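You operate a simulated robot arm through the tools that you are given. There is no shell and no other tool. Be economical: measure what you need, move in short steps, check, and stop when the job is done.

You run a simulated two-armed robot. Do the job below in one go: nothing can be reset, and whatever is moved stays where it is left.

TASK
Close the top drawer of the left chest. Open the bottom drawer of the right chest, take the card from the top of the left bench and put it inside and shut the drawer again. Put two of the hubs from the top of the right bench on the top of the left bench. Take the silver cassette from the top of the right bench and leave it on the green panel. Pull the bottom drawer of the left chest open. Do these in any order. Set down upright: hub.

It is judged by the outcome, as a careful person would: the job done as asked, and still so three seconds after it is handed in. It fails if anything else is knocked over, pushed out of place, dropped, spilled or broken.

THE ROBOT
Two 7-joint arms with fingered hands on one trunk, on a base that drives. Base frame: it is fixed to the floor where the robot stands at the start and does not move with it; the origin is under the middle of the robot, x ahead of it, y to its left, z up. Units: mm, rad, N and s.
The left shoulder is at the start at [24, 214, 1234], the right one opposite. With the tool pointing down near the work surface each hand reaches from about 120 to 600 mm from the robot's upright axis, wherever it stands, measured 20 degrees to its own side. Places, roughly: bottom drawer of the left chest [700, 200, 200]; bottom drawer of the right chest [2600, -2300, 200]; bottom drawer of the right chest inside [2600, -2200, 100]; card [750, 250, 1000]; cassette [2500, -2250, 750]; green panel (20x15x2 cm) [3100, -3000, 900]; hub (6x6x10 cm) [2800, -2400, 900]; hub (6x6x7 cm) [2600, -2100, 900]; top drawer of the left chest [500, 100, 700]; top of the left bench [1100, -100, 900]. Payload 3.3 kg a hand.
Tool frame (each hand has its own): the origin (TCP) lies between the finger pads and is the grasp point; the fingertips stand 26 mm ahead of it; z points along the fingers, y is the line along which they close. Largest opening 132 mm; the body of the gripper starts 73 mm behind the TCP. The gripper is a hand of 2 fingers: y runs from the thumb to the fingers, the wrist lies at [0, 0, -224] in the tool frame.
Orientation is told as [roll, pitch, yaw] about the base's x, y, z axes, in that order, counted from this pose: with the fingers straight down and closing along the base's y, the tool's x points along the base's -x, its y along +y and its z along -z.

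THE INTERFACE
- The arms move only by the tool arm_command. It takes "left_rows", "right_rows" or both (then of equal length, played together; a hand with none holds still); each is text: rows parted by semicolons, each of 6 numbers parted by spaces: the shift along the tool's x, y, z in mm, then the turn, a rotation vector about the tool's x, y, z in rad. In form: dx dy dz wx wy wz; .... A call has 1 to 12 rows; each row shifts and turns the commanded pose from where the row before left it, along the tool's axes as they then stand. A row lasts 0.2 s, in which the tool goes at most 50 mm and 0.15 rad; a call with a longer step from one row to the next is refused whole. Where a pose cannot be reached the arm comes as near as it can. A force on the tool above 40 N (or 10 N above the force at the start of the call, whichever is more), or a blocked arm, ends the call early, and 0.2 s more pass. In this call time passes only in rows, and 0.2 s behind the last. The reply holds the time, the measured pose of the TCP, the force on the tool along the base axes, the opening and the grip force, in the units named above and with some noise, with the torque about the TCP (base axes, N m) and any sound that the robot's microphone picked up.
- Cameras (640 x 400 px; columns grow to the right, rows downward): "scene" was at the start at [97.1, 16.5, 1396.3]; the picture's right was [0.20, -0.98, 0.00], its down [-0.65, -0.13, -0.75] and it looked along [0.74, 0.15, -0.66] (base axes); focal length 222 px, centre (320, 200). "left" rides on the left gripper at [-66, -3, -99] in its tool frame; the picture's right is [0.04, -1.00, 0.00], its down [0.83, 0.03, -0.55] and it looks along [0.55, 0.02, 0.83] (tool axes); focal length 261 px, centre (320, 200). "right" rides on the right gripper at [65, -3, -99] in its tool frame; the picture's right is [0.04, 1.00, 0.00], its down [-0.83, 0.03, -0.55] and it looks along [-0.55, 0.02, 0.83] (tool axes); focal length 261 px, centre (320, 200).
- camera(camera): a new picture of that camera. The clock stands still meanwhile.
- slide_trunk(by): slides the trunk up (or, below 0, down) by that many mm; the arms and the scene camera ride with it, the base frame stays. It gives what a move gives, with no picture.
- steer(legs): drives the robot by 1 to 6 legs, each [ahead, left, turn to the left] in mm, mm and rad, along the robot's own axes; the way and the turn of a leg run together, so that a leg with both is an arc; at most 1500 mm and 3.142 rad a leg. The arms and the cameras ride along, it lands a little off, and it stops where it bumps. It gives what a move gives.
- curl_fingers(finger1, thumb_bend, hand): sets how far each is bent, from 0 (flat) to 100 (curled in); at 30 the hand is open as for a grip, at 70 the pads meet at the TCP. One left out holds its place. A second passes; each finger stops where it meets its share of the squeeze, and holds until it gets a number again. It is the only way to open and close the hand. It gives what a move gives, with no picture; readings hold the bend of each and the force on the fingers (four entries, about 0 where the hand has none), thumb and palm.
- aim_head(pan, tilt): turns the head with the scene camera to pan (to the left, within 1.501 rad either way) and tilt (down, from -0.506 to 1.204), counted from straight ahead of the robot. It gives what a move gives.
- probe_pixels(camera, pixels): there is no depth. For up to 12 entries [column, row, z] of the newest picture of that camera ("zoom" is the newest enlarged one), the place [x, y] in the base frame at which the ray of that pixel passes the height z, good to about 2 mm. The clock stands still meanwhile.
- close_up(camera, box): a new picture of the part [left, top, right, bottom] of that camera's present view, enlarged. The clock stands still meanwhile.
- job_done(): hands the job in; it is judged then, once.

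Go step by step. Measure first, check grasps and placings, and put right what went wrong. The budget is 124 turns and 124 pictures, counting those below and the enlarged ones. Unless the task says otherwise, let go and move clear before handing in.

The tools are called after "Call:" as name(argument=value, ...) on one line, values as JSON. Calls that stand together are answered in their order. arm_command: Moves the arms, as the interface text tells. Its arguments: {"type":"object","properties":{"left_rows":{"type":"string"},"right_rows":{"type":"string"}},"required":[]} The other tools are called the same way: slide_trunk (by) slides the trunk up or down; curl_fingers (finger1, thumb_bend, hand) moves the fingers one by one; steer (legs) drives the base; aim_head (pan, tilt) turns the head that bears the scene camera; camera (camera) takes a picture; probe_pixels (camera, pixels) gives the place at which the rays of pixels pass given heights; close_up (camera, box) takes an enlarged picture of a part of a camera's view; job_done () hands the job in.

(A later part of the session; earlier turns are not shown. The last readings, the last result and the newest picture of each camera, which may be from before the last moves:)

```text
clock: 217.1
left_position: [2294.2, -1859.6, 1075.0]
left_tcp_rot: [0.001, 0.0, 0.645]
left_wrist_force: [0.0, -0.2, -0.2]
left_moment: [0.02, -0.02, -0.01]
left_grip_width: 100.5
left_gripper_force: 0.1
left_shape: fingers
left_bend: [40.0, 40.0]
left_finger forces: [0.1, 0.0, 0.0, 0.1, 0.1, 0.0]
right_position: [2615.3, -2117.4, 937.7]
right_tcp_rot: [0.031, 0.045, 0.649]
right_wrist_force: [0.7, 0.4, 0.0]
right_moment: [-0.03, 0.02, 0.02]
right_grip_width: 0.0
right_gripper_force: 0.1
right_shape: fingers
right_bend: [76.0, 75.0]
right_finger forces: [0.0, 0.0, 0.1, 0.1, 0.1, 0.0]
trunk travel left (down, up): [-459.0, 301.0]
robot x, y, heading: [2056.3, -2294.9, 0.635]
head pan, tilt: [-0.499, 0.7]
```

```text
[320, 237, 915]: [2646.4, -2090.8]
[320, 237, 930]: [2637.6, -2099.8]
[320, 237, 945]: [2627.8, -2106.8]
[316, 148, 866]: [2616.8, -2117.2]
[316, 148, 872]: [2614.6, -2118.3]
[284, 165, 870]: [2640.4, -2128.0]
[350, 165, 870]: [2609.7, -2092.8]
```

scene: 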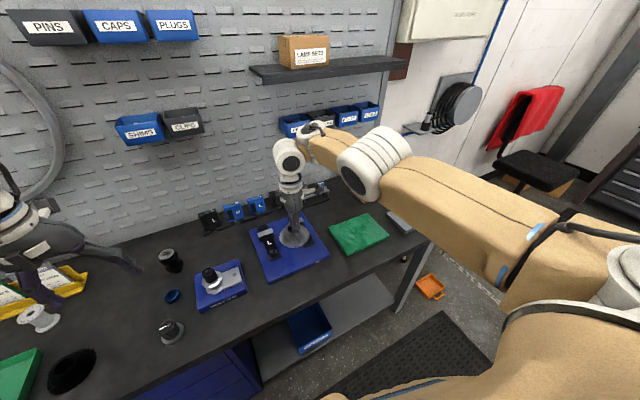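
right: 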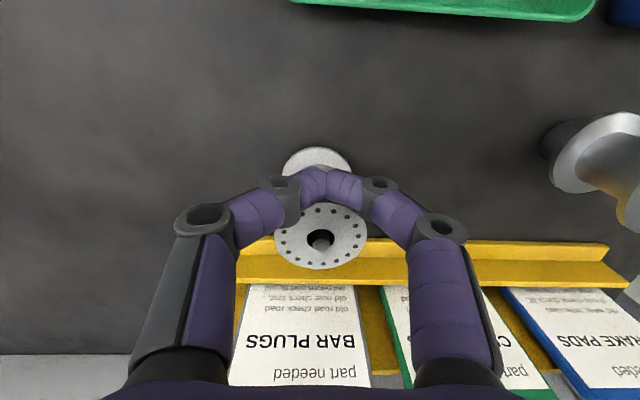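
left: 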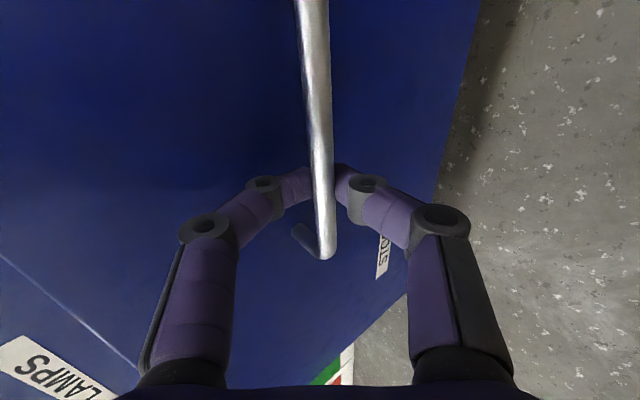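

The hub had slipped ~17 mm back on squeezing (axis now ≈(2636,-2102), still upright, top z≈932). I'll open, lower to z≈904, and drive 27 mm ahead so that the fingers straddle its axis.

Call:
curl_fingers(hand="right", finger1=40, thumb_bend=40)

Call:
arm_command(right_rows="0 0 18 0 0 0; 0 0 16 0 0 0")

Call:
steer(legs=[[28, 0, 0]])

Call:
camera(camera="right")

```text
clock: 218.1
left_position: [2296.0, -1858.5, 1074.2]
left_tcp_rot: [-0.001, -0.001, 0.643]
left_wrist_force: [0.2, -0.2, 1.1]
left_moment: [0.01, 0.01, -0.02]
left_grip_width: 100.4
left_gripper_force: 0.1
left_shape: fingers
left_bend: [40.0, 40.0]
left_finger forces: [0.0, 0.1, 0.1, 0.1, 0.0, 0.0]
right_position: [2615.9, -2116.0, 938.1]
right_tcp_rot: [0.03, 0.046, 0.651]
right_wrist_force: [0.1, 0.5, 0.0]
right_moment: [-0.01, 0.03, -0.02]
right_grip_width: 99.7
right_gripper_force: 0.1
right_shape: fingers
right_bend: [40.0, 40.0]
right_finger forces: [0.0, 0.1, 0.1, 0.0, 0.0, 0.1]
trunk travel left (down, up): [-459.0, 301.0]
robot x, y, heading: [2053.3, -2292.5, 0.634]
head pan, tilt: [-0.499, 0.7]
```

```text
clock: 218.7
left_position: [2294.1, -1857.1, 1074.6]
left_tcp_rot: [0.001, 0.0, 0.644]
left_wrist_force: [0.3, -0.2, 0.2]
left_moment: [0.01, 0.0, 0.0]
left_grip_width: 100.6
left_gripper_force: 0.0
left_shape: fingers
left_bend: [40.0, 40.0]
left_finger forces: [0.0, 0.0, 0.1, 0.0, 0.0, 0.0]
right_position: [2613.3, -2118.7, 903.2]
right_tcp_rot: [0.034, 0.046, 0.65]
right_wrist_force: [-0.5, 0.5, 0.2]
right_moment: [0.01, 0.01, -0.05]
right_grip_width: 99.8
right_gripper_force: 0.0
right_shape: fingers
right_bend: [40.0, 40.0]
right_finger forces: [0.1, 0.0, 0.1, 0.0, 0.0, 0.1]
trunk travel left (down, up): [-459.0, 301.0]
robot x, y, heading: [2056.1, -2293.2, 0.637]
head pan, tilt: [-0.499, 0.7]
```

```text
clock: 219.5
left_position: [2318.5, -1840.8, 1073.6]
left_tcp_rot: [0.001, 0.005, 0.644]
left_wrist_force: [-0.1, 0.3, 0.0]
left_moment: [0.01, 0.04, 0.01]
left_grip_width: 100.3
left_gripper_force: 0.0
left_shape: fingers
left_bend: [40.0, 40.0]
left_finger forces: [0.0, 0.0, 0.0, 0.1, 0.0, 0.0]
right_position: [2638.5, -2102.0, 902.1]
right_tcp_rot: [0.031, 0.047, 0.65]
right_wrist_force: [0.8, -0.3, -0.5]
right_moment: [-0.02, 0.01, -0.02]
right_grip_width: 99.9
right_gripper_force: 0.0
right_shape: fingers
right_bend: [40.0, 40.0]
right_finger forces: [0.1, 0.0, 0.0, 0.0, 0.0, 0.0]
trunk travel left (down, up): [-459.0, 301.0]
robot x, y, heading: [2075.8, -2271.6, 0.641]
head pan, tilt: [-0.499, 0.7]
```

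```text
11 pictures are left
```

right: 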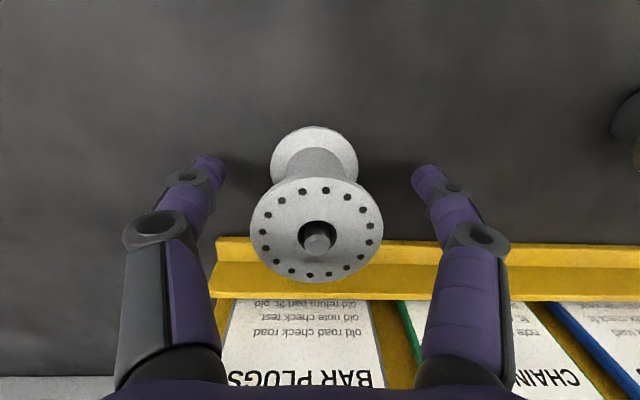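

Now the waist (315,165) sits right between the tips. I'll close.

Call:
curl_fingers(hand="right", finger1=75, thumb_bend=75)

```text
clock: 220.5
left_position: [2316.4, -1842.1, 1074.6]
left_tcp_rot: [0.003, -0.001, 0.646]
left_wrist_force: [-0.1, -0.4, -0.9]
left_moment: [0.03, -0.01, 0.01]
left_grip_width: 100.4
left_gripper_force: 0.0
left_shape: fingers
left_bend: [40.0, 40.0]
left_finger forces: [0.0, 0.0, 0.1, 0.0, 0.1, 0.1]
right_position: [2636.6, -2102.3, 903.7]
right_tcp_rot: [0.031, 0.044, 0.649]
right_wrist_force: [0.6, -0.5, -0.2]
right_moment: [-0.06, 0.0, 0.0]
right_grip_width: 24.4
right_gripper_force: 11.8
right_shape: fingers
right_bend: [68.0, 68.0]
right_finger forces: [11.0, 0.0, 0.1, 0.0, 11.4, 0.1]
trunk travel left (down, up): [-459.0, 301.0]
robot x, y, heading: [2076.5, -2276.0, 0.636]
head pan, tilt: [-0.499, 0.7]
```

The waist is held (24 mm, 11.8 N). I'll lift the hub, raise the trunk, and shift right so that the left hand comes over the steel hub near (2511,-1968).

Call:
arm_command(right_rows="0 0 -15 0 0 0; 0 0 -25 0 0 0; 0 0 -30 0 0 0")

Call:
slide_trunk(by=90)

Call:
steer(legs=[[-40, 0, 0], [0, -216, 0]])

Call:
curl_fingers(hand="left", finger1=38, thumb_bend=38)

Call:
camera(camera="left")

```text
clock: 221.3
left_position: [2316.6, -1842.4, 1074.8]
left_tcp_rot: [0.001, 0.0, 0.643]
left_wrist_force: [-0.4, 0.1, 0.8]
left_moment: [0.05, 0.0, -0.02]
left_grip_width: 100.6
left_gripper_force: 0.1
left_shape: fingers
left_bend: [40.0, 40.0]
left_finger forces: [0.1, 0.0, 0.0, 0.0, 0.0, 0.0]
right_position: [2641.5, -2104.6, 971.8]
right_tcp_rot: [0.031, 0.046, 0.652]
right_wrist_force: [-0.9, 0.4, -1.7]
right_moment: [-0.01, 0.05, -0.04]
right_grip_width: 24.2
right_gripper_force: 11.3
right_shape: fingers
right_bend: [68.0, 68.0]
right_finger forces: [10.9, 0.0, 0.0, 0.0, 11.3, 0.0]
trunk travel left (down, up): [-459.0, 301.0]
robot x, y, heading: [2077.2, -2277.6, 0.633]
head pan, tilt: [-0.499, 0.7]
```

```text
clock: 222.5
left_position: [2317.7, -1841.1, 1163.6]
left_tcp_rot: [0.001, 0.002, 0.643]
left_wrist_force: [-0.9, 0.4, 0.3]
left_moment: [0.02, 0.03, -0.01]
left_grip_width: 100.4
left_gripper_force: 0.0
left_shape: fingers
left_bend: [40.0, 40.0]
left_finger forces: [0.0, 0.1, 0.0, 0.0, 0.0, 0.0]
right_position: [2641.4, -2102.9, 1063.7]
right_tcp_rot: [0.032, 0.046, 0.648]
right_wrist_force: [-1.0, 0.6, -1.6]
right_moment: [-0.04, 0.01, 0.0]
right_grip_width: 24.0
right_gripper_force: 10.6
right_shape: fingers
right_bend: [68.0, 68.0]
right_finger forces: [10.9, 0.0, 0.0, 0.1, 11.4, 0.0]
trunk travel left (down, up): [-549.0, 211.0]
robot x, y, heading: [2075.9, -2277.8, 0.637]
head pan, tilt: [-0.499, 0.7]
```

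```text
clock: 224.7
left_position: [2415.9, -2042.8, 1165.5]
left_tcp_rot: [0.001, 0.0, 0.642]
left_wrist_force: [0.4, 0.6, 0.5]
left_moment: [0.02, -0.01, -0.01]
left_grip_width: 100.5
left_gripper_force: 0.0
left_shape: fingers
left_bend: [40.0, 40.0]
left_finger forces: [0.1, 0.0, 0.1, 0.1, 0.1, 0.1]
right_position: [2740.2, -2303.1, 1063.6]
right_tcp_rot: [0.032, 0.045, 0.65]
right_wrist_force: [-0.3, -0.2, -1.6]
right_moment: [-0.02, 0.03, -0.04]
right_grip_width: 24.2
right_gripper_force: 11.0
right_shape: fingers
right_bend: [68.0, 68.0]
right_finger forces: [10.9, 0.0, 0.0, 0.0, 11.3, 0.0]
trunk travel left (down, up): [-549.0, 211.0]
robot x, y, heading: [2176.9, -2479.2, 0.64]
head pan, tilt: [-0.499, 0.7]
```

```text
clock: 225.7
left_position: [2417.5, -2042.3, 1164.5]
left_tcp_rot: [0.0, 0.001, 0.642]
left_wrist_force: [-0.1, 0.0, -0.3]
left_moment: [0.02, 0.0, -0.01]
left_grip_width: 106.8
left_gripper_force: 0.1
left_shape: fingers
left_bend: [38.0, 38.0]
left_finger forces: [0.1, 0.0, 0.0, 0.0, 0.0, 0.0]
right_position: [2740.9, -2304.5, 1063.2]
right_tcp_rot: [0.032, 0.045, 0.649]
right_wrist_force: [0.4, -0.3, -1.9]
right_moment: [-0.02, 0.05, -0.02]
right_grip_width: 24.2
right_gripper_force: 11.0
right_shape: fingers
right_bend: [68.0, 68.0]
right_finger forces: [10.9, 0.1, 0.0, 0.1, 11.3, 0.1]
trunk travel left (down, up): [-549.0, 211.0]
robot x, y, heading: [2175.2, -2477.0, 0.637]
head pan, tilt: [-0.499, 0.7]
```

```text
10 pictures are left
```

left: 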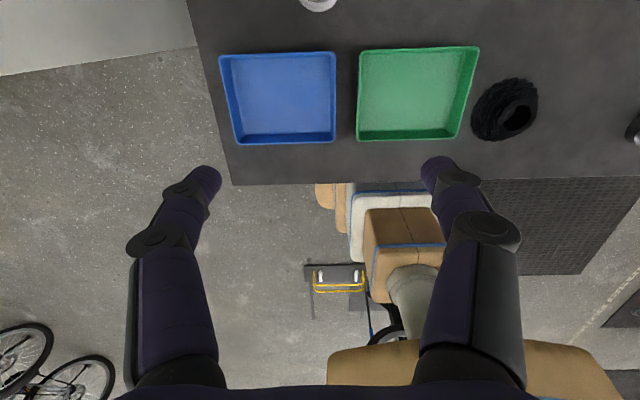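

The left camera (looking back) just catches the steel hub at the top edge (319,5). I'll probe it to fix its lateral place, then extend the left hand 90 mm.

Call:
probe_pixels(camera="left", pixels=[[319, 12, 868], [319, 12, 945], [300, 2, 945], [338, 2, 945], [300, 2, 868], [338, 2, 868]])

Call:
arm_command(left_rows="-30 0 0 0 0 0; -30 0 0 0 0 0; -25 0 0 0 0 0")

Call:
camera(camera="left")

```text
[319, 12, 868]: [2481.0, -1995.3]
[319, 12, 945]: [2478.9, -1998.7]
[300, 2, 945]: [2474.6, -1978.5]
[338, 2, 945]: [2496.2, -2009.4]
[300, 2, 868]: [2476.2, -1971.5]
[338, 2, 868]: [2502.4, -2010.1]
```

```text
clock: 226.5
left_position: [2455.4, -2020.3, 1163.3]
left_tcp_rot: [0.0, 0.003, 0.643]
left_wrist_force: [0.3, 0.7, 0.2]
left_moment: [0.0, 0.03, 0.03]
left_grip_width: 106.5
left_gripper_force: 0.1
left_shape: fingers
left_bend: [38.0, 38.0]
left_finger forces: [0.0, 0.0, 0.0, 0.1, 0.0, 0.1]
left hand out of reach, approached as far as the arm can: row 2, 3
right_position: [2739.7, -2303.1, 1063.1]
right_tcp_rot: [0.033, 0.047, 0.649]
right_wrist_force: [0.2, 1.0, -1.3]
right_moment: [0.03, 0.02, 0.03]
right_grip_width: 24.4
right_gripper_force: 11.3
right_shape: fingers
right_bend: [68.0, 68.0]
right_finger forces: [10.9, 0.1, 0.1, 0.0, 11.4, 0.1]
trunk travel left (down, up): [-549.0, 211.0]
robot x, y, heading: [2177.1, -2476.1, 0.638]
head pan, tilt: [-0.499, 0.7]
```

```text
9 pictures are left
```

left: 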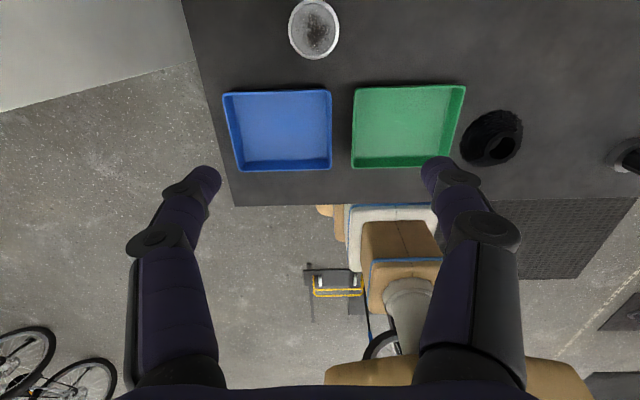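

The hub is straight below the camera (centre (314,29)), so its axis can be probed almost independently of height.

Call:
probe_pixels(camera="left", pixels=[[314, 29, 940], [314, 29, 970], [314, 58, 940], [314, 2, 940], [289, 29, 940], [339, 29, 940]])

```text
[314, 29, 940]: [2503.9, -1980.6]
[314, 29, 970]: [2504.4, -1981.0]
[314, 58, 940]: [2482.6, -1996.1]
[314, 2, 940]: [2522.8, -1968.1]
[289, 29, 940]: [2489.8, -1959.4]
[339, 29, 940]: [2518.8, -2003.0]
```

The steel hub's axis is (2504,-1981). I'll drive 40 mm ahead, lower the left hand to z≈1000 and reach forward to the axis.

Call:
steer(legs=[[40, 3, 0]])

Call:
arm_command(left_rows="0 0 40 0 0 0; 0 0 40 0 0 0; 0 0 40 0 0 0; 0 0 40 0 0 0; -11 0 0 0 0 0; -11 0 0 0 0 0")

```text
clock: 227.4
left_position: [2488.2, -1992.7, 1161.7]
left_tcp_rot: [-0.001, 0.003, 0.644]
left_wrist_force: [0.3, 0.7, 0.2]
left_moment: [-0.03, 0.03, 0.03]
left_grip_width: 106.6
left_gripper_force: 0.1
left_shape: fingers
left_bend: [38.0, 38.0]
left_finger forces: [0.0, 0.0, 0.0, 0.1, 0.0, 0.0]
right_position: [2770.8, -2275.3, 1061.6]
right_tcp_rot: [0.03, 0.048, 0.649]
right_wrist_force: [0.5, 0.6, -2.1]
right_moment: [-0.05, 0.04, 0.02]
right_grip_width: 24.0
right_gripper_force: 11.2
right_shape: fingers
right_bend: [68.0, 68.0]
right_finger forces: [10.9, 0.0, 0.0, 0.0, 11.3, 0.1]
trunk travel left (down, up): [-549.0, 211.0]
robot x, y, heading: [2203.5, -2450.7, 0.635]
head pan, tilt: [-0.499, 0.7]
```

```text
clock: 228.8
left_position: [2504.6, -1981.9, 1003.2]
left_tcp_rot: [0.0, -0.001, 0.645]
left_wrist_force: [-0.3, 1.0, 0.3]
left_moment: [0.0, 0.01, 0.02]
left_grip_width: 106.6
left_gripper_force: 0.1
left_shape: fingers
left_bend: [38.0, 38.0]
left_finger forces: [0.1, 0.0, 0.0, 0.0, 0.1, 0.0]
right_position: [2770.7, -2277.0, 1063.9]
right_tcp_rot: [0.034, 0.046, 0.65]
right_wrist_force: [-0.2, 0.7, -1.7]
right_moment: [0.0, 0.02, -0.02]
right_grip_width: 24.2
right_gripper_force: 11.3
right_shape: fingers
right_bend: [68.0, 68.0]
right_finger forces: [10.7, 0.1, 0.1, 0.1, 11.2, 0.1]
trunk travel left (down, up): [-549.0, 211.0]
robot x, y, heading: [2203.8, -2452.0, 0.64]
head pan, tilt: [-0.499, 0.7]
```

The left TCP is exactly on the axis at z 1003. I'll lower 97 mm and check the pose before closing.

Call:
arm_command(left_rows="0 0 35 0 0 0; 0 0 35 0 0 0; 0 0 27 0 0 0")

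Call:
camera(camera="left")

```text
clock: 229.6
left_position: [2501.4, -1980.1, 906.6]
left_tcp_rot: [0.002, 0.0, 0.644]
left_wrist_force: [-0.6, -0.1, -0.1]
left_moment: [-0.01, 0.01, 0.03]
left_grip_width: 106.7
left_gripper_force: 0.1
left_shape: fingers
left_bend: [38.0, 38.0]
left_finger forces: [0.1, 0.1, 0.0, 0.0, 0.0, 0.0]
right_position: [2770.1, -2276.2, 1062.7]
right_tcp_rot: [0.032, 0.046, 0.648]
right_wrist_force: [0.4, 0.4, -1.8]
right_moment: [-0.01, 0.01, -0.01]
right_grip_width: 23.9
right_gripper_force: 11.2
right_shape: fingers
right_bend: [68.0, 68.0]
right_finger forces: [10.7, 0.0, 0.1, 0.1, 11.2, 0.0]
trunk travel left (down, up): [-549.0, 211.0]
robot x, y, heading: [2207.3, -2449.9, 0.639]
head pan, tilt: [-0.499, 0.7]
```

```text
8 pictures are left
```

left: 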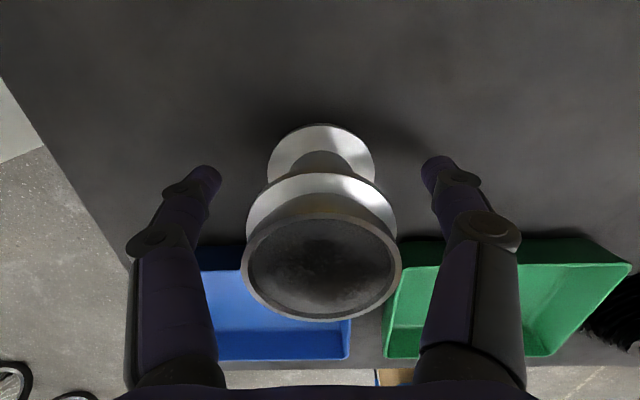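

The neck between the flanges (row ~165) is level with the fingertips. I'll close the left hand.

Call:
curl_fingers(hand="left", finger1=75, thumb_bend=75)

Call:
arm_command(left_rows="0 0 -10 0 0 0; 0 0 -20 0 0 0; 0 0 -30 0 0 0; 0 0 -40 0 0 0")

```text
clock: 230.6
left_position: [2501.0, -1981.5, 907.4]
left_tcp_rot: [0.0, 0.004, 0.645]
left_wrist_force: [-0.9, -0.2, -2.2]
left_moment: [-0.01, -0.01, -0.02]
left_grip_width: 46.9
left_gripper_force: 16.6
left_shape: fingers
left_bend: [53.0, 66.0]
left_finger forces: [15.5, 0.0, 0.1, 0.0, 16.5, 0.1]
right_position: [2769.6, -2277.9, 1063.7]
right_tcp_rot: [0.031, 0.045, 0.649]
right_wrist_force: [0.3, -0.2, -1.8]
right_moment: [0.01, 0.0, 0.01]
right_grip_width: 23.9
right_gripper_force: 11.2
right_shape: fingers
right_bend: [68.0, 68.0]
right_finger forces: [10.8, 0.0, 0.0, 0.0, 11.2, 0.0]
trunk travel left (down, up): [-549.0, 211.0]
robot x, y, heading: [2209.8, -2451.1, 0.637]
head pan, tilt: [-0.499, 0.7]
```

```text
clock: 231.6
left_position: [2502.1, -1982.2, 1005.7]
left_tcp_rot: [0.001, 0.001, 0.644]
left_wrist_force: [-0.4, -0.3, -1.9]
left_moment: [-0.01, 0.01, 0.0]
left_grip_width: 47.1
left_gripper_force: 15.7
left_shape: fingers
left_bend: [53.0, 66.0]
left_finger forces: [15.4, 0.0, 0.0, 0.0, 16.4, 0.0]
right_position: [2769.3, -2276.9, 1063.1]
right_tcp_rot: [0.034, 0.046, 0.648]
right_wrist_force: [0.1, -0.3, -0.5]
right_moment: [0.0, -0.01, 0.0]
right_grip_width: 23.9
right_gripper_force: 10.5
right_shape: fingers
right_bend: [68.0, 68.0]
right_finger forces: [10.8, 0.0, 0.1, 0.0, 11.2, 0.0]
trunk travel left (down, up): [-549.0, 211.0]
robot x, y, heading: [2205.5, -2446.9, 0.633]
head pan, tilt: [-0.499, 0.7]
```

Both hubs are held (left 15.7 N, right 10.5 N). I'll raise the trunk a bit, back straight off, and strafe left along the wall back to the left bench, keeping my heading.

Call:
slide_trunk(by=60)

Call:
steer(legs=[[-500, 0, 0], [0, 1300, 0], [0, 1350, 0]])

Call:
aim_head(pan=0, tilt=0.75)

Call:
camera(camera="scene")

```text
clock: 232.6
left_position: [2503.7, -1980.4, 1065.7]
left_tcp_rot: [0.002, -0.001, 0.644]
left_wrist_force: [0.4, -0.4, -1.9]
left_moment: [-0.01, 0.0, -0.01]
left_grip_width: 46.6
left_gripper_force: 15.8
left_shape: fingers
left_bend: [53.0, 66.0]
left_finger forces: [15.5, 0.0, 0.0, 0.1, 16.4, 0.0]
right_position: [2770.6, -2277.7, 1122.7]
right_tcp_rot: [0.031, 0.045, 0.649]
right_wrist_force: [-0.3, 0.6, -1.5]
right_moment: [-0.03, -0.01, -0.03]
right_grip_width: 24.0
right_gripper_force: 11.8
right_shape: fingers
right_bend: [68.0, 68.0]
right_finger forces: [10.8, 0.0, 0.0, 0.0, 11.2, 0.0]
trunk travel left (down, up): [-609.0, 151.0]
robot x, y, heading: [2204.3, -2453.0, 0.641]
head pan, tilt: [-0.499, 0.7]
```

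```text
clock: 247.9
left_position: [517.5, -186.1, 1065.3]
left_tcp_rot: [0.0, 0.001, 0.656]
left_wrist_force: [0.0, 0.8, -3.1]
left_moment: [-0.04, 0.0, -0.03]
left_grip_width: 46.3
left_gripper_force: 15.8
left_shape: fingers
left_bend: [53.0, 66.0]
left_finger forces: [15.3, 0.0, 0.1, 0.1, 16.2, 0.1]
right_position: [789.9, -477.7, 1124.2]
right_tcp_rot: [0.031, 0.046, 0.661]
right_wrist_force: [0.6, 0.4, -1.5]
right_moment: [0.01, 0.0, 0.01]
right_grip_width: 23.9
right_gripper_force: 10.7
right_shape: fingers
right_bend: [68.0, 68.0]
right_finger forces: [10.7, 0.0, 0.0, 0.1, 11.1, 0.1]
trunk travel left (down, up): [-609.0, 151.0]
robot x, y, heading: [229.3, -661.4, 0.65]
head pan, tilt: [-0.499, 0.7]
```

```text
clock: 248.8
left_position: [517.7, -185.6, 1065.7]
left_tcp_rot: [0.001, 0.001, 0.658]
left_wrist_force: [-0.1, -0.1, -2.3]
left_moment: [-0.03, 0.02, 0.02]
left_grip_width: 46.5
left_gripper_force: 15.6
left_shape: fingers
left_bend: [53.0, 66.0]
left_finger forces: [15.3, 0.0, 0.0, 0.1, 16.2, 0.0]
right_position: [789.6, -477.6, 1123.7]
right_tcp_rot: [0.031, 0.046, 0.663]
right_wrist_force: [-1.0, 0.5, -2.5]
right_moment: [-0.02, -0.03, 0.01]
right_grip_width: 23.8
right_gripper_force: 10.7
right_shape: fingers
right_bend: [68.0, 68.0]
right_finger forces: [10.7, 0.0, 0.0, 0.0, 11.1, 0.1]
trunk travel left (down, up): [-609.0, 151.0]
robot x, y, heading: [226.2, -658.1, 0.653]
head pan, tilt: [0.0, 0.75]
```

```text
7 pictures are left
```

scene: 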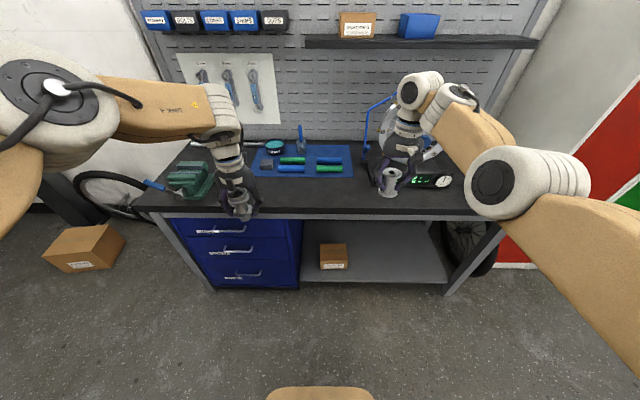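

I'm back before the left bench; there is free bench top in front of the blue mat (between columns 215 and 370, rows 182–205). I'll probe that strip.

Call:
probe_pixels(camera="scene", pixels=[[262, 180, 866], [350, 178, 866], [214, 195, 866], [275, 208, 866], [350, 210, 866], [300, 195, 866], [340, 195, 866], [400, 188, 866], [256, 200, 866]])

```text
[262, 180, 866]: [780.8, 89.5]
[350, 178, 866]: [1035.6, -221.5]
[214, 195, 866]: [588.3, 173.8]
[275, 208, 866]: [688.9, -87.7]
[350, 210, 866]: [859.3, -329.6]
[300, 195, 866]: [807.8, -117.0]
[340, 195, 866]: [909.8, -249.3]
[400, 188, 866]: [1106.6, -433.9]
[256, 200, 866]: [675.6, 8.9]
```

The strip between the bench edge (distance 513) and the mat (690+) is free from t≈250 to ~850. I'll square up and move in so the left hub hangs at t≈330, distance 600.

Call:
steer(legs=[[0, 0, -0.041], [0, 140, 0], [272, 0, 0]])

Call:
slide_trunk(by=-90)

Call:
camera(camera="scene")

```text
clock: 252.0
left_position: [673.0, 74.9, 1064.9]
left_tcp_rot: [0.0, 0.002, 0.624]
left_wrist_force: [0.4, -0.6, -2.7]
left_moment: [-0.05, 0.01, -0.01]
left_grip_width: 46.6
left_gripper_force: 15.4
left_shape: fingers
left_bend: [53.0, 66.0]
left_finger forces: [15.4, 0.1, 0.0, 0.0, 16.2, 0.0]
right_position: [934.4, -226.4, 1122.4]
right_tcp_rot: [0.031, 0.05, 0.629]
right_wrist_force: [1.1, 0.1, -2.5]
right_moment: [0.0, 0.0, -0.01]
right_grip_width: 23.8
right_gripper_force: 11.7
right_shape: fingers
right_bend: [68.0, 68.0]
right_finger forces: [10.5, 0.2, 0.0, 0.0, 11.2, 0.1]
trunk travel left (down, up): [-609.0, 151.0]
robot x, y, heading: [362.7, -385.8, 0.609]
head pan, tilt: [0.0, 0.75]
```

```text
clock: 253.3
left_position: [671.3, 75.2, 976.7]
left_tcp_rot: [0.001, 0.0, 0.622]
left_wrist_force: [0.5, -0.5, -2.2]
left_moment: [-0.01, 0.03, -0.01]
left_grip_width: 46.5
left_gripper_force: 15.9
left_shape: fingers
left_bend: [53.0, 66.0]
left_finger forces: [15.4, 0.0, 0.1, 0.0, 16.3, 0.0]
right_position: [932.6, -227.4, 1034.5]
right_tcp_rot: [0.034, 0.045, 0.627]
right_wrist_force: [0.1, 0.8, -1.9]
right_moment: [-0.01, 0.02, -0.01]
right_grip_width: 23.7
right_gripper_force: 10.8
right_shape: fingers
right_bend: [68.0, 68.0]
right_finger forces: [10.7, 0.0, 0.0, 0.0, 11.0, 0.0]
trunk travel left (down, up): [-519.0, 241.0]
robot x, y, heading: [365.2, -389.9, 0.61]
head pan, tilt: [0.0, 0.75]
```

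```text
6 pictures are left
```

scene: 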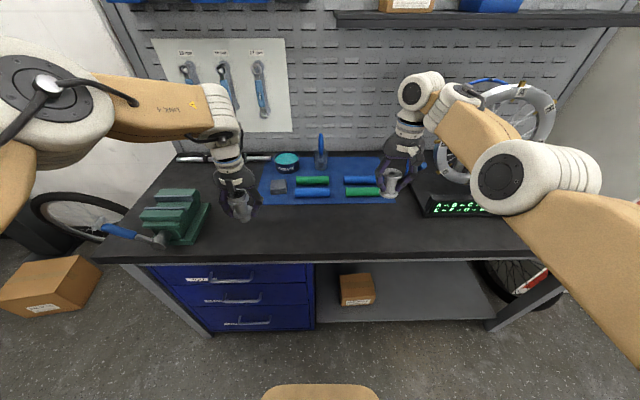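

The left hub hangs over free bench (t 324, distance 592). I'll lower it to just above the top and probe the surroundings of the right hub's place.

Call:
probe_pixels(camera="scene", pixels=[[413, 190, 866], [424, 217, 866], [385, 203, 866], [335, 205, 866], [262, 204, 866]])

Call:
arm_command(left_rows="0 0 30 0 0 0; 0 0 25 0 0 0; 0 0 9 0 0 0")

```text
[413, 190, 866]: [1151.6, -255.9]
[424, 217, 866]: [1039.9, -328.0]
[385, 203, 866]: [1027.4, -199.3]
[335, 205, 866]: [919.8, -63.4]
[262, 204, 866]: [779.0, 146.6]
```

```text
clock: 254.1
left_position: [673.1, 71.9, 911.3]
left_tcp_rot: [-0.002, -0.002, 0.624]
left_wrist_force: [-0.3, -0.1, -2.0]
left_moment: [-0.04, -0.01, 0.0]
left_grip_width: 46.5
left_gripper_force: 16.0
left_shape: fingers
left_bend: [53.0, 66.0]
left_finger forces: [15.4, 0.1, 0.0, 0.0, 16.1, 0.0]
right_position: [932.9, -226.8, 1033.4]
right_tcp_rot: [0.033, 0.047, 0.628]
right_wrist_force: [-0.1, 0.8, -1.9]
right_moment: [-0.02, 0.01, 0.01]
right_grip_width: 23.5
right_gripper_force: 10.8
right_shape: fingers
right_bend: [68.0, 68.0]
right_finger forces: [10.6, 0.0, 0.0, 0.0, 11.0, 0.0]
trunk travel left (down, up): [-519.0, 241.0]
robot x, y, heading: [365.4, -390.4, 0.614]
head pan, tilt: [0.0, 0.75]
```

Clear of the stand (t 866) and mat. I'll set the left hub down in small steps.

Call:
arm_command(left_rows="0 0 1.5 0 0 0; 0 0 1.5 0 0 0; 0 0 1.5 0 0 0")

```text
clock: 254.9
left_position: [671.8, 73.1, 907.3]
left_tcp_rot: [0.0, 0.003, 0.622]
left_wrist_force: [0.1, 0.3, -2.1]
left_moment: [-0.06, -0.01, 0.01]
left_grip_width: 46.1
left_gripper_force: 16.2
left_shape: fingers
left_bend: [53.0, 66.0]
left_finger forces: [15.5, 0.0, 0.0, 0.0, 16.1, 0.1]
right_position: [933.6, -227.9, 1034.3]
right_tcp_rot: [0.031, 0.045, 0.629]
right_wrist_force: [-0.1, -0.3, -1.8]
right_moment: [-0.01, 0.04, -0.01]
right_grip_width: 23.8
right_gripper_force: 11.2
right_shape: fingers
right_bend: [68.0, 68.0]
right_finger forces: [10.5, 0.0, 0.0, 0.0, 11.1, 0.1]
trunk travel left (down, up): [-519.0, 241.0]
robot x, y, heading: [362.7, -391.0, 0.611]
head pan, tilt: [0.0, 0.75]
```

Still carrying its 2 N; I'll go a few mm lower.

Call:
arm_command(left_rows="0 0 1.5 0 0 0; 0 0 1.5 0 0 0; 0 0 1.5 0 0 0")

```text
clock: 255.7
left_position: [672.4, 74.2, 904.0]
left_tcp_rot: [0.0, -0.002, 0.624]
left_wrist_force: [-0.8, -0.3, 7.9]
left_moment: [0.13, 0.04, 0.01]
left_grip_width: 45.5
left_gripper_force: 16.2
left_shape: fingers
left_bend: [54.0, 66.0]
left_finger forces: [16.1, 0.0, 0.0, 0.0, 16.0, 0.1]
right_position: [933.3, -228.6, 1033.5]
right_tcp_rot: [0.034, 0.046, 0.627]
right_wrist_force: [-0.6, 0.6, -2.0]
right_moment: [0.01, 0.01, -0.02]
right_grip_width: 23.5
right_gripper_force: 10.7
right_shape: fingers
right_bend: [68.0, 68.0]
right_finger forces: [10.5, 0.0, 0.0, 0.1, 10.9, 0.0]
trunk travel left (down, up): [-519.0, 241.0]
robot x, y, heading: [363.5, -390.0, 0.611]
head pan, tilt: [0.0, 0.75]
```

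It stands on the bench (8 N up). I'll open the left hand, raise it clear, then lower trunk and right hand for the second hub.

Call:
curl_fingers(hand="left", finger1=36, thumb_bend=36)

Call:
arm_command(left_rows="0 0 -25 0 0 0; 0 0 -40 0 0 0; 0 0 -40 0 0 0; 0 0 -40 0 0 0; 0 0 -40 0 0 0")

Call:
slide_trunk(by=-60)

Call:
arm_command(right_rows="0 0 30 0 0 0; 0 0 25 0 0 0; 0 0 8 0 0 0")

Call:
camera(camera="scene")

```text
clock: 256.7
left_position: [673.1, 73.9, 903.1]
left_tcp_rot: [0.001, 0.001, 0.623]
left_wrist_force: [-0.3, 0.4, -0.3]
left_moment: [-0.02, 0.01, 0.02]
left_grip_width: 113.5
left_gripper_force: 0.1
left_shape: fingers
left_bend: [36.0, 36.0]
left_finger forces: [0.0, 0.0, 0.0, 0.1, 0.1, 0.1]
right_position: [933.0, -227.5, 1032.7]
right_tcp_rot: [0.031, 0.045, 0.63]
right_wrist_force: [0.7, 0.2, -1.5]
right_moment: [-0.03, 0.03, 0.0]
right_grip_width: 23.7
right_gripper_force: 11.1
right_shape: fingers
right_bend: [68.0, 68.0]
right_finger forces: [10.6, 0.1, 0.1, 0.0, 11.0, 0.0]
trunk travel left (down, up): [-519.0, 241.0]
robot x, y, heading: [365.3, -391.3, 0.615]
head pan, tilt: [0.0, 0.75]
```

```text
clock: 257.9
left_position: [671.3, 72.0, 1087.4]
left_tcp_rot: [0.001, 0.004, 0.624]
left_wrist_force: [0.3, 0.5, -0.6]
left_moment: [-0.03, -0.01, -0.01]
left_grip_width: 113.5
left_gripper_force: 0.0
left_shape: fingers
left_bend: [36.0, 36.0]
left_finger forces: [0.0, 0.0, 0.1, 0.1, 0.0, 0.0]
right_position: [932.6, -228.1, 1034.1]
right_tcp_rot: [0.033, 0.044, 0.628]
right_wrist_force: [0.6, 0.7, -1.6]
right_moment: [0.03, 0.03, 0.0]
right_grip_width: 23.6
right_gripper_force: 9.9
right_shape: fingers
right_bend: [68.0, 68.0]
right_finger forces: [10.5, 0.1, 0.0, 0.0, 11.0, 0.0]
trunk travel left (down, up): [-519.0, 241.0]
robot x, y, heading: [368.9, -391.4, 0.616]
head pan, tilt: [0.0, 0.75]
```

```text
clock: 258.9
left_position: [671.5, 74.3, 1029.0]
left_tcp_rot: [0.002, 0.003, 0.621]
left_wrist_force: [-0.2, 0.2, -0.2]
left_moment: [-0.02, -0.01, 0.02]
left_grip_width: 113.5
left_gripper_force: 0.1
left_shape: fingers
left_bend: [36.0, 36.0]
left_finger forces: [0.0, 0.0, 0.0, 0.0, 0.0, 0.0]
right_position: [932.9, -227.4, 973.4]
right_tcp_rot: [0.033, 0.046, 0.629]
right_wrist_force: [-0.1, 0.3, -1.9]
right_moment: [0.0, 0.0, 0.0]
right_grip_width: 23.5
right_gripper_force: 10.5
right_shape: fingers
right_bend: [68.0, 68.0]
right_finger forces: [10.5, 0.0, 0.1, 0.0, 11.0, 0.1]
trunk travel left (down, up): [-459.0, 301.0]
robot x, y, heading: [366.9, -391.1, 0.614]
head pan, tilt: [0.0, 0.75]
```

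```text
clock: 259.7
left_position: [671.9, 73.5, 1027.3]
left_tcp_rot: [0.001, 0.002, 0.624]
left_wrist_force: [-0.1, -0.2, 0.5]
left_moment: [-0.01, 0.02, 0.01]
left_grip_width: 113.5
left_gripper_force: 0.0
left_shape: fingers
left_bend: [36.0, 36.0]
left_finger forces: [0.1, 0.1, 0.0, 0.0, 0.1, 0.0]
right_position: [929.1, -226.9, 909.4]
right_tcp_rot: [0.033, 0.045, 0.628]
right_wrist_force: [0.0, 0.8, -1.1]
right_moment: [0.0, 0.01, -0.02]
right_grip_width: 23.5
right_gripper_force: 10.7
right_shape: fingers
right_bend: [68.0, 68.0]
right_finger forces: [10.5, 0.0, 0.0, 0.0, 10.9, 0.0]
trunk travel left (down, up): [-459.0, 301.0]
robot x, y, heading: [358.5, -392.2, 0.615]
head pan, tilt: [0.0, 0.75]
```

```text
5 pictures are left
```

scene: 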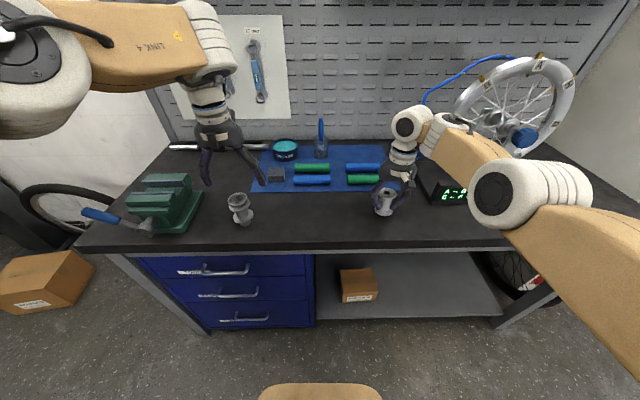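

The steel hub stands upright at (240,210), and the right hub is just above the top at (385,200). I'll lower the right one in small steps.

Call:
arm_command(right_rows="0 0 1.5 0 0 0; 0 0 1.5 0 0 0; 0 0 1.5 0 0 0; 0 0 1.5 0 0 0")

```text
clock: 260.7
left_position: [671.4, 73.6, 1027.7]
left_tcp_rot: [0.0, 0.002, 0.622]
left_wrist_force: [-0.1, -0.5, -0.1]
left_moment: [-0.03, -0.02, 0.01]
left_grip_width: 113.5
left_gripper_force: 0.0
left_shape: fingers
left_bend: [36.0, 36.0]
left_finger forces: [0.0, 0.0, 0.0, 0.1, 0.0, 0.0]
right_position: [928.3, -227.5, 905.1]
right_tcp_rot: [0.031, 0.046, 0.627]
right_wrist_force: [-0.9, -0.3, -0.2]
right_moment: [0.03, 0.0, 0.0]
right_grip_width: 23.2
right_gripper_force: 11.0
right_shape: fingers
right_bend: [68.0, 68.0]
right_finger forces: [10.8, 0.1, 0.0, 0.0, 11.2, 0.0]
trunk travel left (down, up): [-459.0, 301.0]
robot x, y, heading: [364.5, -393.9, 0.618]
head pan, tilt: [0.0, 0.75]
```

The load has begun to come off (−0.2 N). Two more small steps, then release.

Call:
arm_command(right_rows="0 0 1 0 0 0; 0 0 1 0 0 0")

Call:
curl_fingers(hand="right", finger1=38, thumb_bend=38)

Call:
arm_command(right_rows="0 0 -25 0 0 0; 0 0 -40 0 0 0; 0 0 -40 0 0 0; 0 0 -30 0 0 0")

Call:
camera(camera="scene")

```text
clock: 261.3
left_position: [671.4, 74.0, 1029.1]
left_tcp_rot: [0.0, 0.0, 0.622]
left_wrist_force: [-0.1, -0.2, -0.2]
left_moment: [0.02, -0.03, -0.03]
left_grip_width: 113.5
left_gripper_force: 0.0
left_shape: fingers
left_bend: [36.0, 36.0]
left_finger forces: [0.1, 0.1, 0.1, 0.0, 0.0, 0.0]
right_position: [929.8, -227.1, 903.4]
right_tcp_rot: [0.032, 0.046, 0.628]
right_wrist_force: [-0.3, -0.4, -0.5]
right_moment: [0.01, -0.01, -0.03]
right_grip_width: 23.4
right_gripper_force: 11.1
right_shape: fingers
right_bend: [68.0, 68.0]
right_finger forces: [10.9, 0.0, 0.1, 0.0, 11.4, 0.0]
trunk travel left (down, up): [-459.0, 301.0]
robot x, y, heading: [364.2, -391.6, 0.615]
head pan, tilt: [0.0, 0.75]
```

```text
clock: 262.3
left_position: [671.5, 74.2, 1028.2]
left_tcp_rot: [0.002, 0.0, 0.624]
left_wrist_force: [-0.1, -0.7, 0.5]
left_moment: [0.03, 0.02, -0.01]
left_grip_width: 113.4
left_gripper_force: 0.0
left_shape: fingers
left_bend: [36.0, 36.0]
left_finger forces: [0.0, 0.0, 0.0, 0.1, 0.1, 0.0]
right_position: [928.9, -225.9, 902.8]
right_tcp_rot: [0.032, 0.044, 0.629]
right_wrist_force: [-0.3, -0.1, 0.1]
right_moment: [0.05, 0.03, 0.02]
right_grip_width: 106.7
right_gripper_force: 0.1
right_shape: fingers
right_bend: [38.0, 38.0]
right_finger forces: [0.0, 0.0, 0.1, 0.0, 0.0, 0.1]
trunk travel left (down, up): [-459.0, 301.0]
robot x, y, heading: [365.9, -391.5, 0.615]
head pan, tilt: [0.0, 0.75]
```

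```text
clock: 263.3
left_position: [672.1, 73.5, 1029.2]
left_tcp_rot: [0.001, 0.0, 0.624]
left_wrist_force: [0.0, 0.6, -0.1]
left_moment: [0.07, 0.0, 0.02]
left_grip_width: 113.2
left_gripper_force: 0.1
left_shape: fingers
left_bend: [36.0, 36.0]
left_finger forces: [0.0, 0.1, 0.1, 0.1, 0.0, 0.0]
right_position: [935.3, -226.8, 1038.5]
right_tcp_rot: [0.034, 0.044, 0.63]
right_wrist_force: [-0.2, -0.3, -0.3]
right_moment: [-0.01, 0.01, 0.02]
right_grip_width: 106.4
right_gripper_force: 0.1
right_shape: fingers
right_bend: [38.0, 38.0]
right_finger forces: [0.1, 0.1, 0.0, 0.1, 0.1, 0.0]
trunk travel left (down, up): [-459.0, 301.0]
robot x, y, heading: [367.2, -387.9, 0.61]
head pan, tilt: [0.0, 0.75]
```

```text
4 pictures are left
```

scene: 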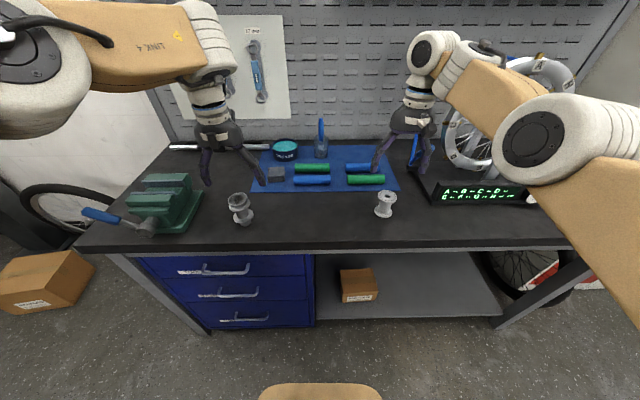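

Both hubs stand upright on the left bench ((240,210) and (385,204)). Last job: the left chest's bottom drawer. I'll back off, line up with its handle, turn the left hand for a vertical grip and lower the trunk.

Call:
probe_pixels(camera="scene", pixels=[[222, 322, 294], [268, 320, 294], [245, 321, 294], [245, 321, 270], [245, 321, 320]])

Call:
steer(legs=[[-330, 0, 0], [0, 262, 0]])

Call:
arm_command(left_rows="0 0 0 0 0 0.143; 0 0 0 0 0 0.143; 0 0 0 0 0 0.143; 0 0 0 0 0 0.143; 0 0 0 0 0 0.143; 0 0 0 0 0 0.143; 0 0 0 0 0 0.143; 0 0 0 0 0 0.143; 0 0 0 0 0 0.143; 0 0 0 0 0 0.143; 0 0 0 0 0 0.143")

Call:
slide_trunk(by=-250)

Call:
slide_trunk(by=-130)

```text
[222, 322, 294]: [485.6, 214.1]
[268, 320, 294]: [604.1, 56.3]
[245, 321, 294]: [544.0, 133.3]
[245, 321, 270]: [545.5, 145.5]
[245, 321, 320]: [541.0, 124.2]
```

```text
clock: 266.0
left_position: [373.3, -108.6, 1029.1]
left_tcp_rot: [0.0, -0.001, 0.738]
left_wrist_force: [-0.1, 0.4, 0.1]
left_moment: [-0.01, 0.02, 0.02]
left_grip_width: 113.4
left_gripper_force: 0.0
left_shape: fingers
left_bend: [36.0, 36.0]
left_finger forces: [0.0, 0.0, 0.0, 0.0, 0.1, 0.0]
right_position: [670.1, -376.9, 1038.0]
right_tcp_rot: [0.033, 0.042, 0.745]
right_wrist_force: [0.3, 0.4, 0.0]
right_moment: [-0.01, -0.01, -0.03]
right_grip_width: 107.0
right_gripper_force: 0.1
right_shape: fingers
right_bend: [38.0, 38.0]
right_finger forces: [0.1, 0.1, 0.0, 0.1, 0.0, 0.1]
trunk travel left (down, up): [-459.0, 301.0]
robot x, y, heading: [122.8, -603.1, 0.729]
head pan, tilt: [0.0, 0.75]
stopped in leg 2: the robot was blocked; the commanded pose is now the measured one
```

```text
clock: 268.4
left_position: [342.2, -227.8, 1008.4]
left_tcp_rot: [0.002, 0.003, -0.835]
left_wrist_force: [-0.7, 0.3, 0.0]
left_moment: [0.0, 0.0, 0.02]
left_grip_width: 113.4
left_gripper_force: 0.1
left_shape: fingers
left_bend: [36.0, 36.0]
left_finger forces: [0.0, 0.0, 0.1, 0.0, 0.1, 0.1]
left hand out of reach, approached as far as the arm can: row 6, 7, 8, 9, 10, 11
right_position: [670.5, -377.2, 1038.3]
right_tcp_rot: [0.033, 0.043, 0.742]
right_wrist_force: [-0.1, -0.1, 0.8]
right_moment: [0.01, -0.05, 0.01]
right_grip_width: 106.9
right_gripper_force: 0.1
right_shape: fingers
right_bend: [38.0, 38.0]
right_finger forces: [0.0, 0.0, 0.0, 0.0, 0.1, 0.0]
trunk travel left (down, up): [-459.0, 301.0]
robot x, y, heading: [121.9, -608.3, 0.725]
head pan, tilt: [0.0, 0.75]
```

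```text
clock: 271.0
left_position: [342.0, -225.8, 758.6]
left_tcp_rot: [0.0, 0.002, -0.834]
left_wrist_force: [-0.8, -0.7, -0.3]
left_moment: [0.02, -0.03, 0.0]
left_grip_width: 113.7
left_gripper_force: 0.0
left_shape: fingers
left_bend: [36.0, 36.0]
left_finger forces: [0.1, 0.0, 0.0, 0.1, 0.1, 0.0]
right_position: [670.7, -376.8, 788.5]
right_tcp_rot: [0.032, 0.043, 0.743]
right_wrist_force: [-0.2, -0.4, -0.1]
right_moment: [0.01, 0.0, 0.0]
right_grip_width: 106.8
right_gripper_force: 0.0
right_shape: fingers
right_bend: [38.0, 38.0]
right_finger forces: [0.1, 0.0, 0.0, 0.2, 0.0, 0.0]
trunk travel left (down, up): [-209.0, 551.0]
robot x, y, heading: [119.6, -603.7, 0.734]
head pan, tilt: [0.0, 0.75]
```

```text
clock: 272.6
left_position: [341.0, -228.4, 627.9]
left_tcp_rot: [0.0, 0.002, -0.834]
left_wrist_force: [0.5, -0.2, 0.1]
left_moment: [-0.04, -0.02, -0.02]
left_grip_width: 113.9
left_gripper_force: 0.1
left_shape: fingers
left_bend: [36.0, 36.0]
left_finger forces: [0.0, 0.0, 0.0, 0.0, 0.1, 0.1]
right_position: [672.5, -375.2, 589.2]
right_tcp_rot: [0.035, 0.179, 0.743]
right_wrist_force: [0.0, 0.0, 0.2]
right_moment: [0.01, -0.01, -0.04]
right_grip_width: 106.9
right_gripper_force: 0.0
right_shape: fingers
right_bend: [38.0, 38.0]
right_finger forces: [0.1, 0.0, 0.1, 0.0, 0.1, 0.0]
trunk travel left (down, up): [-79.0, 681.0]
robot x, y, heading: [119.9, -608.9, 0.726]
head pan, tilt: [0.0, 0.75]
```

The strafe was blocked early (something behind on the left) and turned me slightly. I'll first bring the right hand low and in, and tilt and lower the left hand here in free space.

Call:
arm_command(left_rows="0 0 0 -0.129 0 0; 0 0 0 -0.129 0 0; 0 0 0 -0.129 0 0; 0 0 0 -0.129 0 0; 0 0 0 -0.129 0 0; 0 0 0 -0.129 0 0; 0 0 0 -0.129 0 0; -10 -23.8 36.3 0 0 0; -10 -23.8 36.3 0 0 0; -10 -23.8 36.3 0 0 0; -10 -23.8 36.3 0 0 0; -10 -23.8 36.3 0 0 0", right_rows="0 -40 0 0 0 0; 0 -40 0 0 0 0; 0 0 42 0 0 0; 0 0 42 0 0 0; 0 0 42 0 0 0; 0 0 42 0 0 0; 0 0 42 0 0 0; 0 0 42 0 0 0; 40 0 0 0 0 0; 40 0 0 0 0 0; 40 0 0 0 0 0; 40 0 0 0 0 0")

Call:
arm_command(left_rows="-10 -23.8 36.3 0 0 0; -10 -23.8 36.3 0 0 0; -10 -23.8 36.3 0 0 0")

Call:
steer(legs=[[120, 0, -0.115]])

```text
clock: 274.1
left_position: [371.7, -206.9, 667.6]
left_tcp_rot: [0.865, -0.267, -0.679]
left_wrist_force: [-1.0, -0.2, 0.0]
left_moment: [-0.01, 0.03, 0.0]
left_grip_width: 113.6
left_gripper_force: 0.1
left_shape: fingers
left_bend: [36.0, 36.0]
left_finger forces: [0.1, 0.0, 0.0, 0.1, 0.1, 0.0]
left hand out of reach, approached as far as the arm can: row 6, 7
right_position: [690.1, -438.3, 388.0]
right_tcp_rot: [0.032, 0.178, 0.743]
right_wrist_force: [-0.3, 0.5, -0.3]
right_moment: [0.05, 0.0, 0.01]
right_grip_width: 107.0
right_gripper_force: 0.2
right_shape: fingers
right_bend: [38.0, 38.0]
right_finger forces: [0.0, 0.0, 0.0, 0.0, 0.0, 0.1]
right hand out of reach, approached as far as the arm can: row 1
trunk travel left (down, up): [-79.0, 681.0]
robot x, y, heading: [124.9, -608.0, 0.726]
head pan, tilt: [0.0, 0.75]
stopped in row 7 (left hand): the arm was blocked; the commanded pose is now the measured one
```

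```text
clock: 274.9
left_position: [439.4, -219.1, 551.0]
left_tcp_rot: [0.86, -0.258, -0.686]
left_wrist_force: [1.2, 0.8, -0.3]
left_moment: [-0.01, 0.03, 0.0]
left_grip_width: 113.8
left_gripper_force: 0.1
left_shape: fingers
left_bend: [36.0, 36.0]
left_finger forces: [0.0, 0.1, 0.0, 0.0, 0.1, 0.1]
right_position: [691.2, -438.9, 387.2]
right_tcp_rot: [0.036, 0.181, 0.743]
right_wrist_force: [1.1, 0.3, 0.3]
right_moment: [0.0, 0.0, 0.02]
right_grip_width: 106.8
right_gripper_force: 0.1
right_shape: fingers
right_bend: [38.0, 38.0]
right_finger forces: [0.0, 0.0, 0.0, 0.0, 0.1, 0.1]
trunk travel left (down, up): [-79.0, 681.0]
robot x, y, heading: [122.5, -603.8, 0.727]
head pan, tilt: [0.0, 0.75]
```

```text
clock: 276.2
left_position: [577.7, -181.1, 552.7]
left_tcp_rot: [0.861, -0.259, -0.798]
left_wrist_force: [-0.3, 0.1, 0.2]
left_moment: [0.05, -0.02, -0.02]
left_grip_width: 113.7
left_gripper_force: 0.0
left_shape: fingers
left_bend: [36.0, 36.0]
left_finger forces: [0.0, 0.0, 0.0, 0.0, 0.1, 0.1]
right_position: [801.2, -427.2, 387.4]
right_tcp_rot: [0.035, 0.18, 0.63]
right_wrist_force: [0.5, -1.0, 0.0]
right_moment: [-0.02, 0.0, 0.01]
right_grip_width: 106.9
right_gripper_force: 0.1
right_shape: fingers
right_bend: [38.0, 38.0]
right_finger forces: [0.0, 0.0, 0.0, 0.0, 0.1, 0.0]
trunk travel left (down, up): [-79.0, 681.0]
robot x, y, heading: [220.6, -526.2, 0.619]
head pan, tilt: [0.0, 0.75]
```

The left hand is at z 553 with the wanted tilt except for some roll. I'll correct that, lower it, tuck the right hand in, and strafe left 250 mm to the handle's line.

Call:
arm_command(left_rows="0 0 0 0 0.033 0.139; 0 0 0 0 0.033 0.139; 0 -30.8 28.7 0 0 0; 0 -30.8 28.7 0 0 0; 0 -30.8 28.7 0 0 0; 0 -30.8 28.7 0 0 0; 0 -30.8 28.7 0 0 0; 0 -30.8 28.7 0 0 0", right_rows="20 0 20 0 0 0; 20 0 20 0 0 0; 20 0 20 0 0 0; 20 0 20 0 0 0; 20 0 0 0 0 0; 20 0 0 0 0 0; 0 0 0 0 0 0; 0 0 0 0 0 0")

Call:
steer(legs=[[0, 251, 0]])

```text
clock: 278.0
left_position: [587.3, -176.0, 300.2]
left_tcp_rot: [0.879, -0.003, -0.933]
left_wrist_force: [-0.8, -0.1, -0.1]
left_moment: [0.0, 0.01, -0.02]
left_grip_width: 113.8
left_gripper_force: 0.0
left_shape: fingers
left_bend: [36.0, 36.0]
left_finger forces: [0.0, 0.1, 0.0, 0.0, 0.0, 0.0]
right_position: [694.8, -502.0, 327.0]
right_tcp_rot: [0.034, 0.179, 0.63]
right_wrist_force: [-0.4, 0.3, -0.3]
right_moment: [-0.02, 0.02, -0.03]
right_grip_width: 107.0
right_gripper_force: 0.1
right_shape: fingers
right_bend: [38.0, 38.0]
right_finger forces: [0.0, 0.0, 0.0, 0.1, 0.0, 0.0]
right hand out of reach, approached as far as the arm can: row 3
trunk travel left (down, up): [-79.0, 681.0]
robot x, y, heading: [218.5, -532.5, 0.615]
head pan, tilt: [0.0, 0.75]
```

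```text
clock: 279.8
left_position: [441.8, 32.9, 303.3]
left_tcp_rot: [0.885, -0.007, -0.957]
left_wrist_force: [-0.3, -0.1, -0.7]
left_moment: [0.01, -0.07, -0.01]
left_grip_width: 113.7
left_gripper_force: 0.0
left_shape: fingers
left_bend: [36.0, 36.0]
left_finger forces: [0.1, 0.1, 0.1, 0.1, 0.0, 0.0]
right_position: [537.4, -296.3, 331.3]
right_tcp_rot: [0.031, 0.173, 0.6]
right_wrist_force: [-0.5, 1.2, -1.5]
right_moment: [-0.12, 0.08, 0.02]
right_grip_width: 107.3
right_gripper_force: 0.0
right_shape: fingers
right_bend: [38.0, 38.0]
right_finger forces: [0.0, 0.0, 0.1, 0.1, 0.0, 0.0]
trunk travel left (down, up): [-79.0, 681.0]
robot x, y, heading: [61.6, -310.7, 0.585]
head pan, tilt: [0.0, 0.75]
```

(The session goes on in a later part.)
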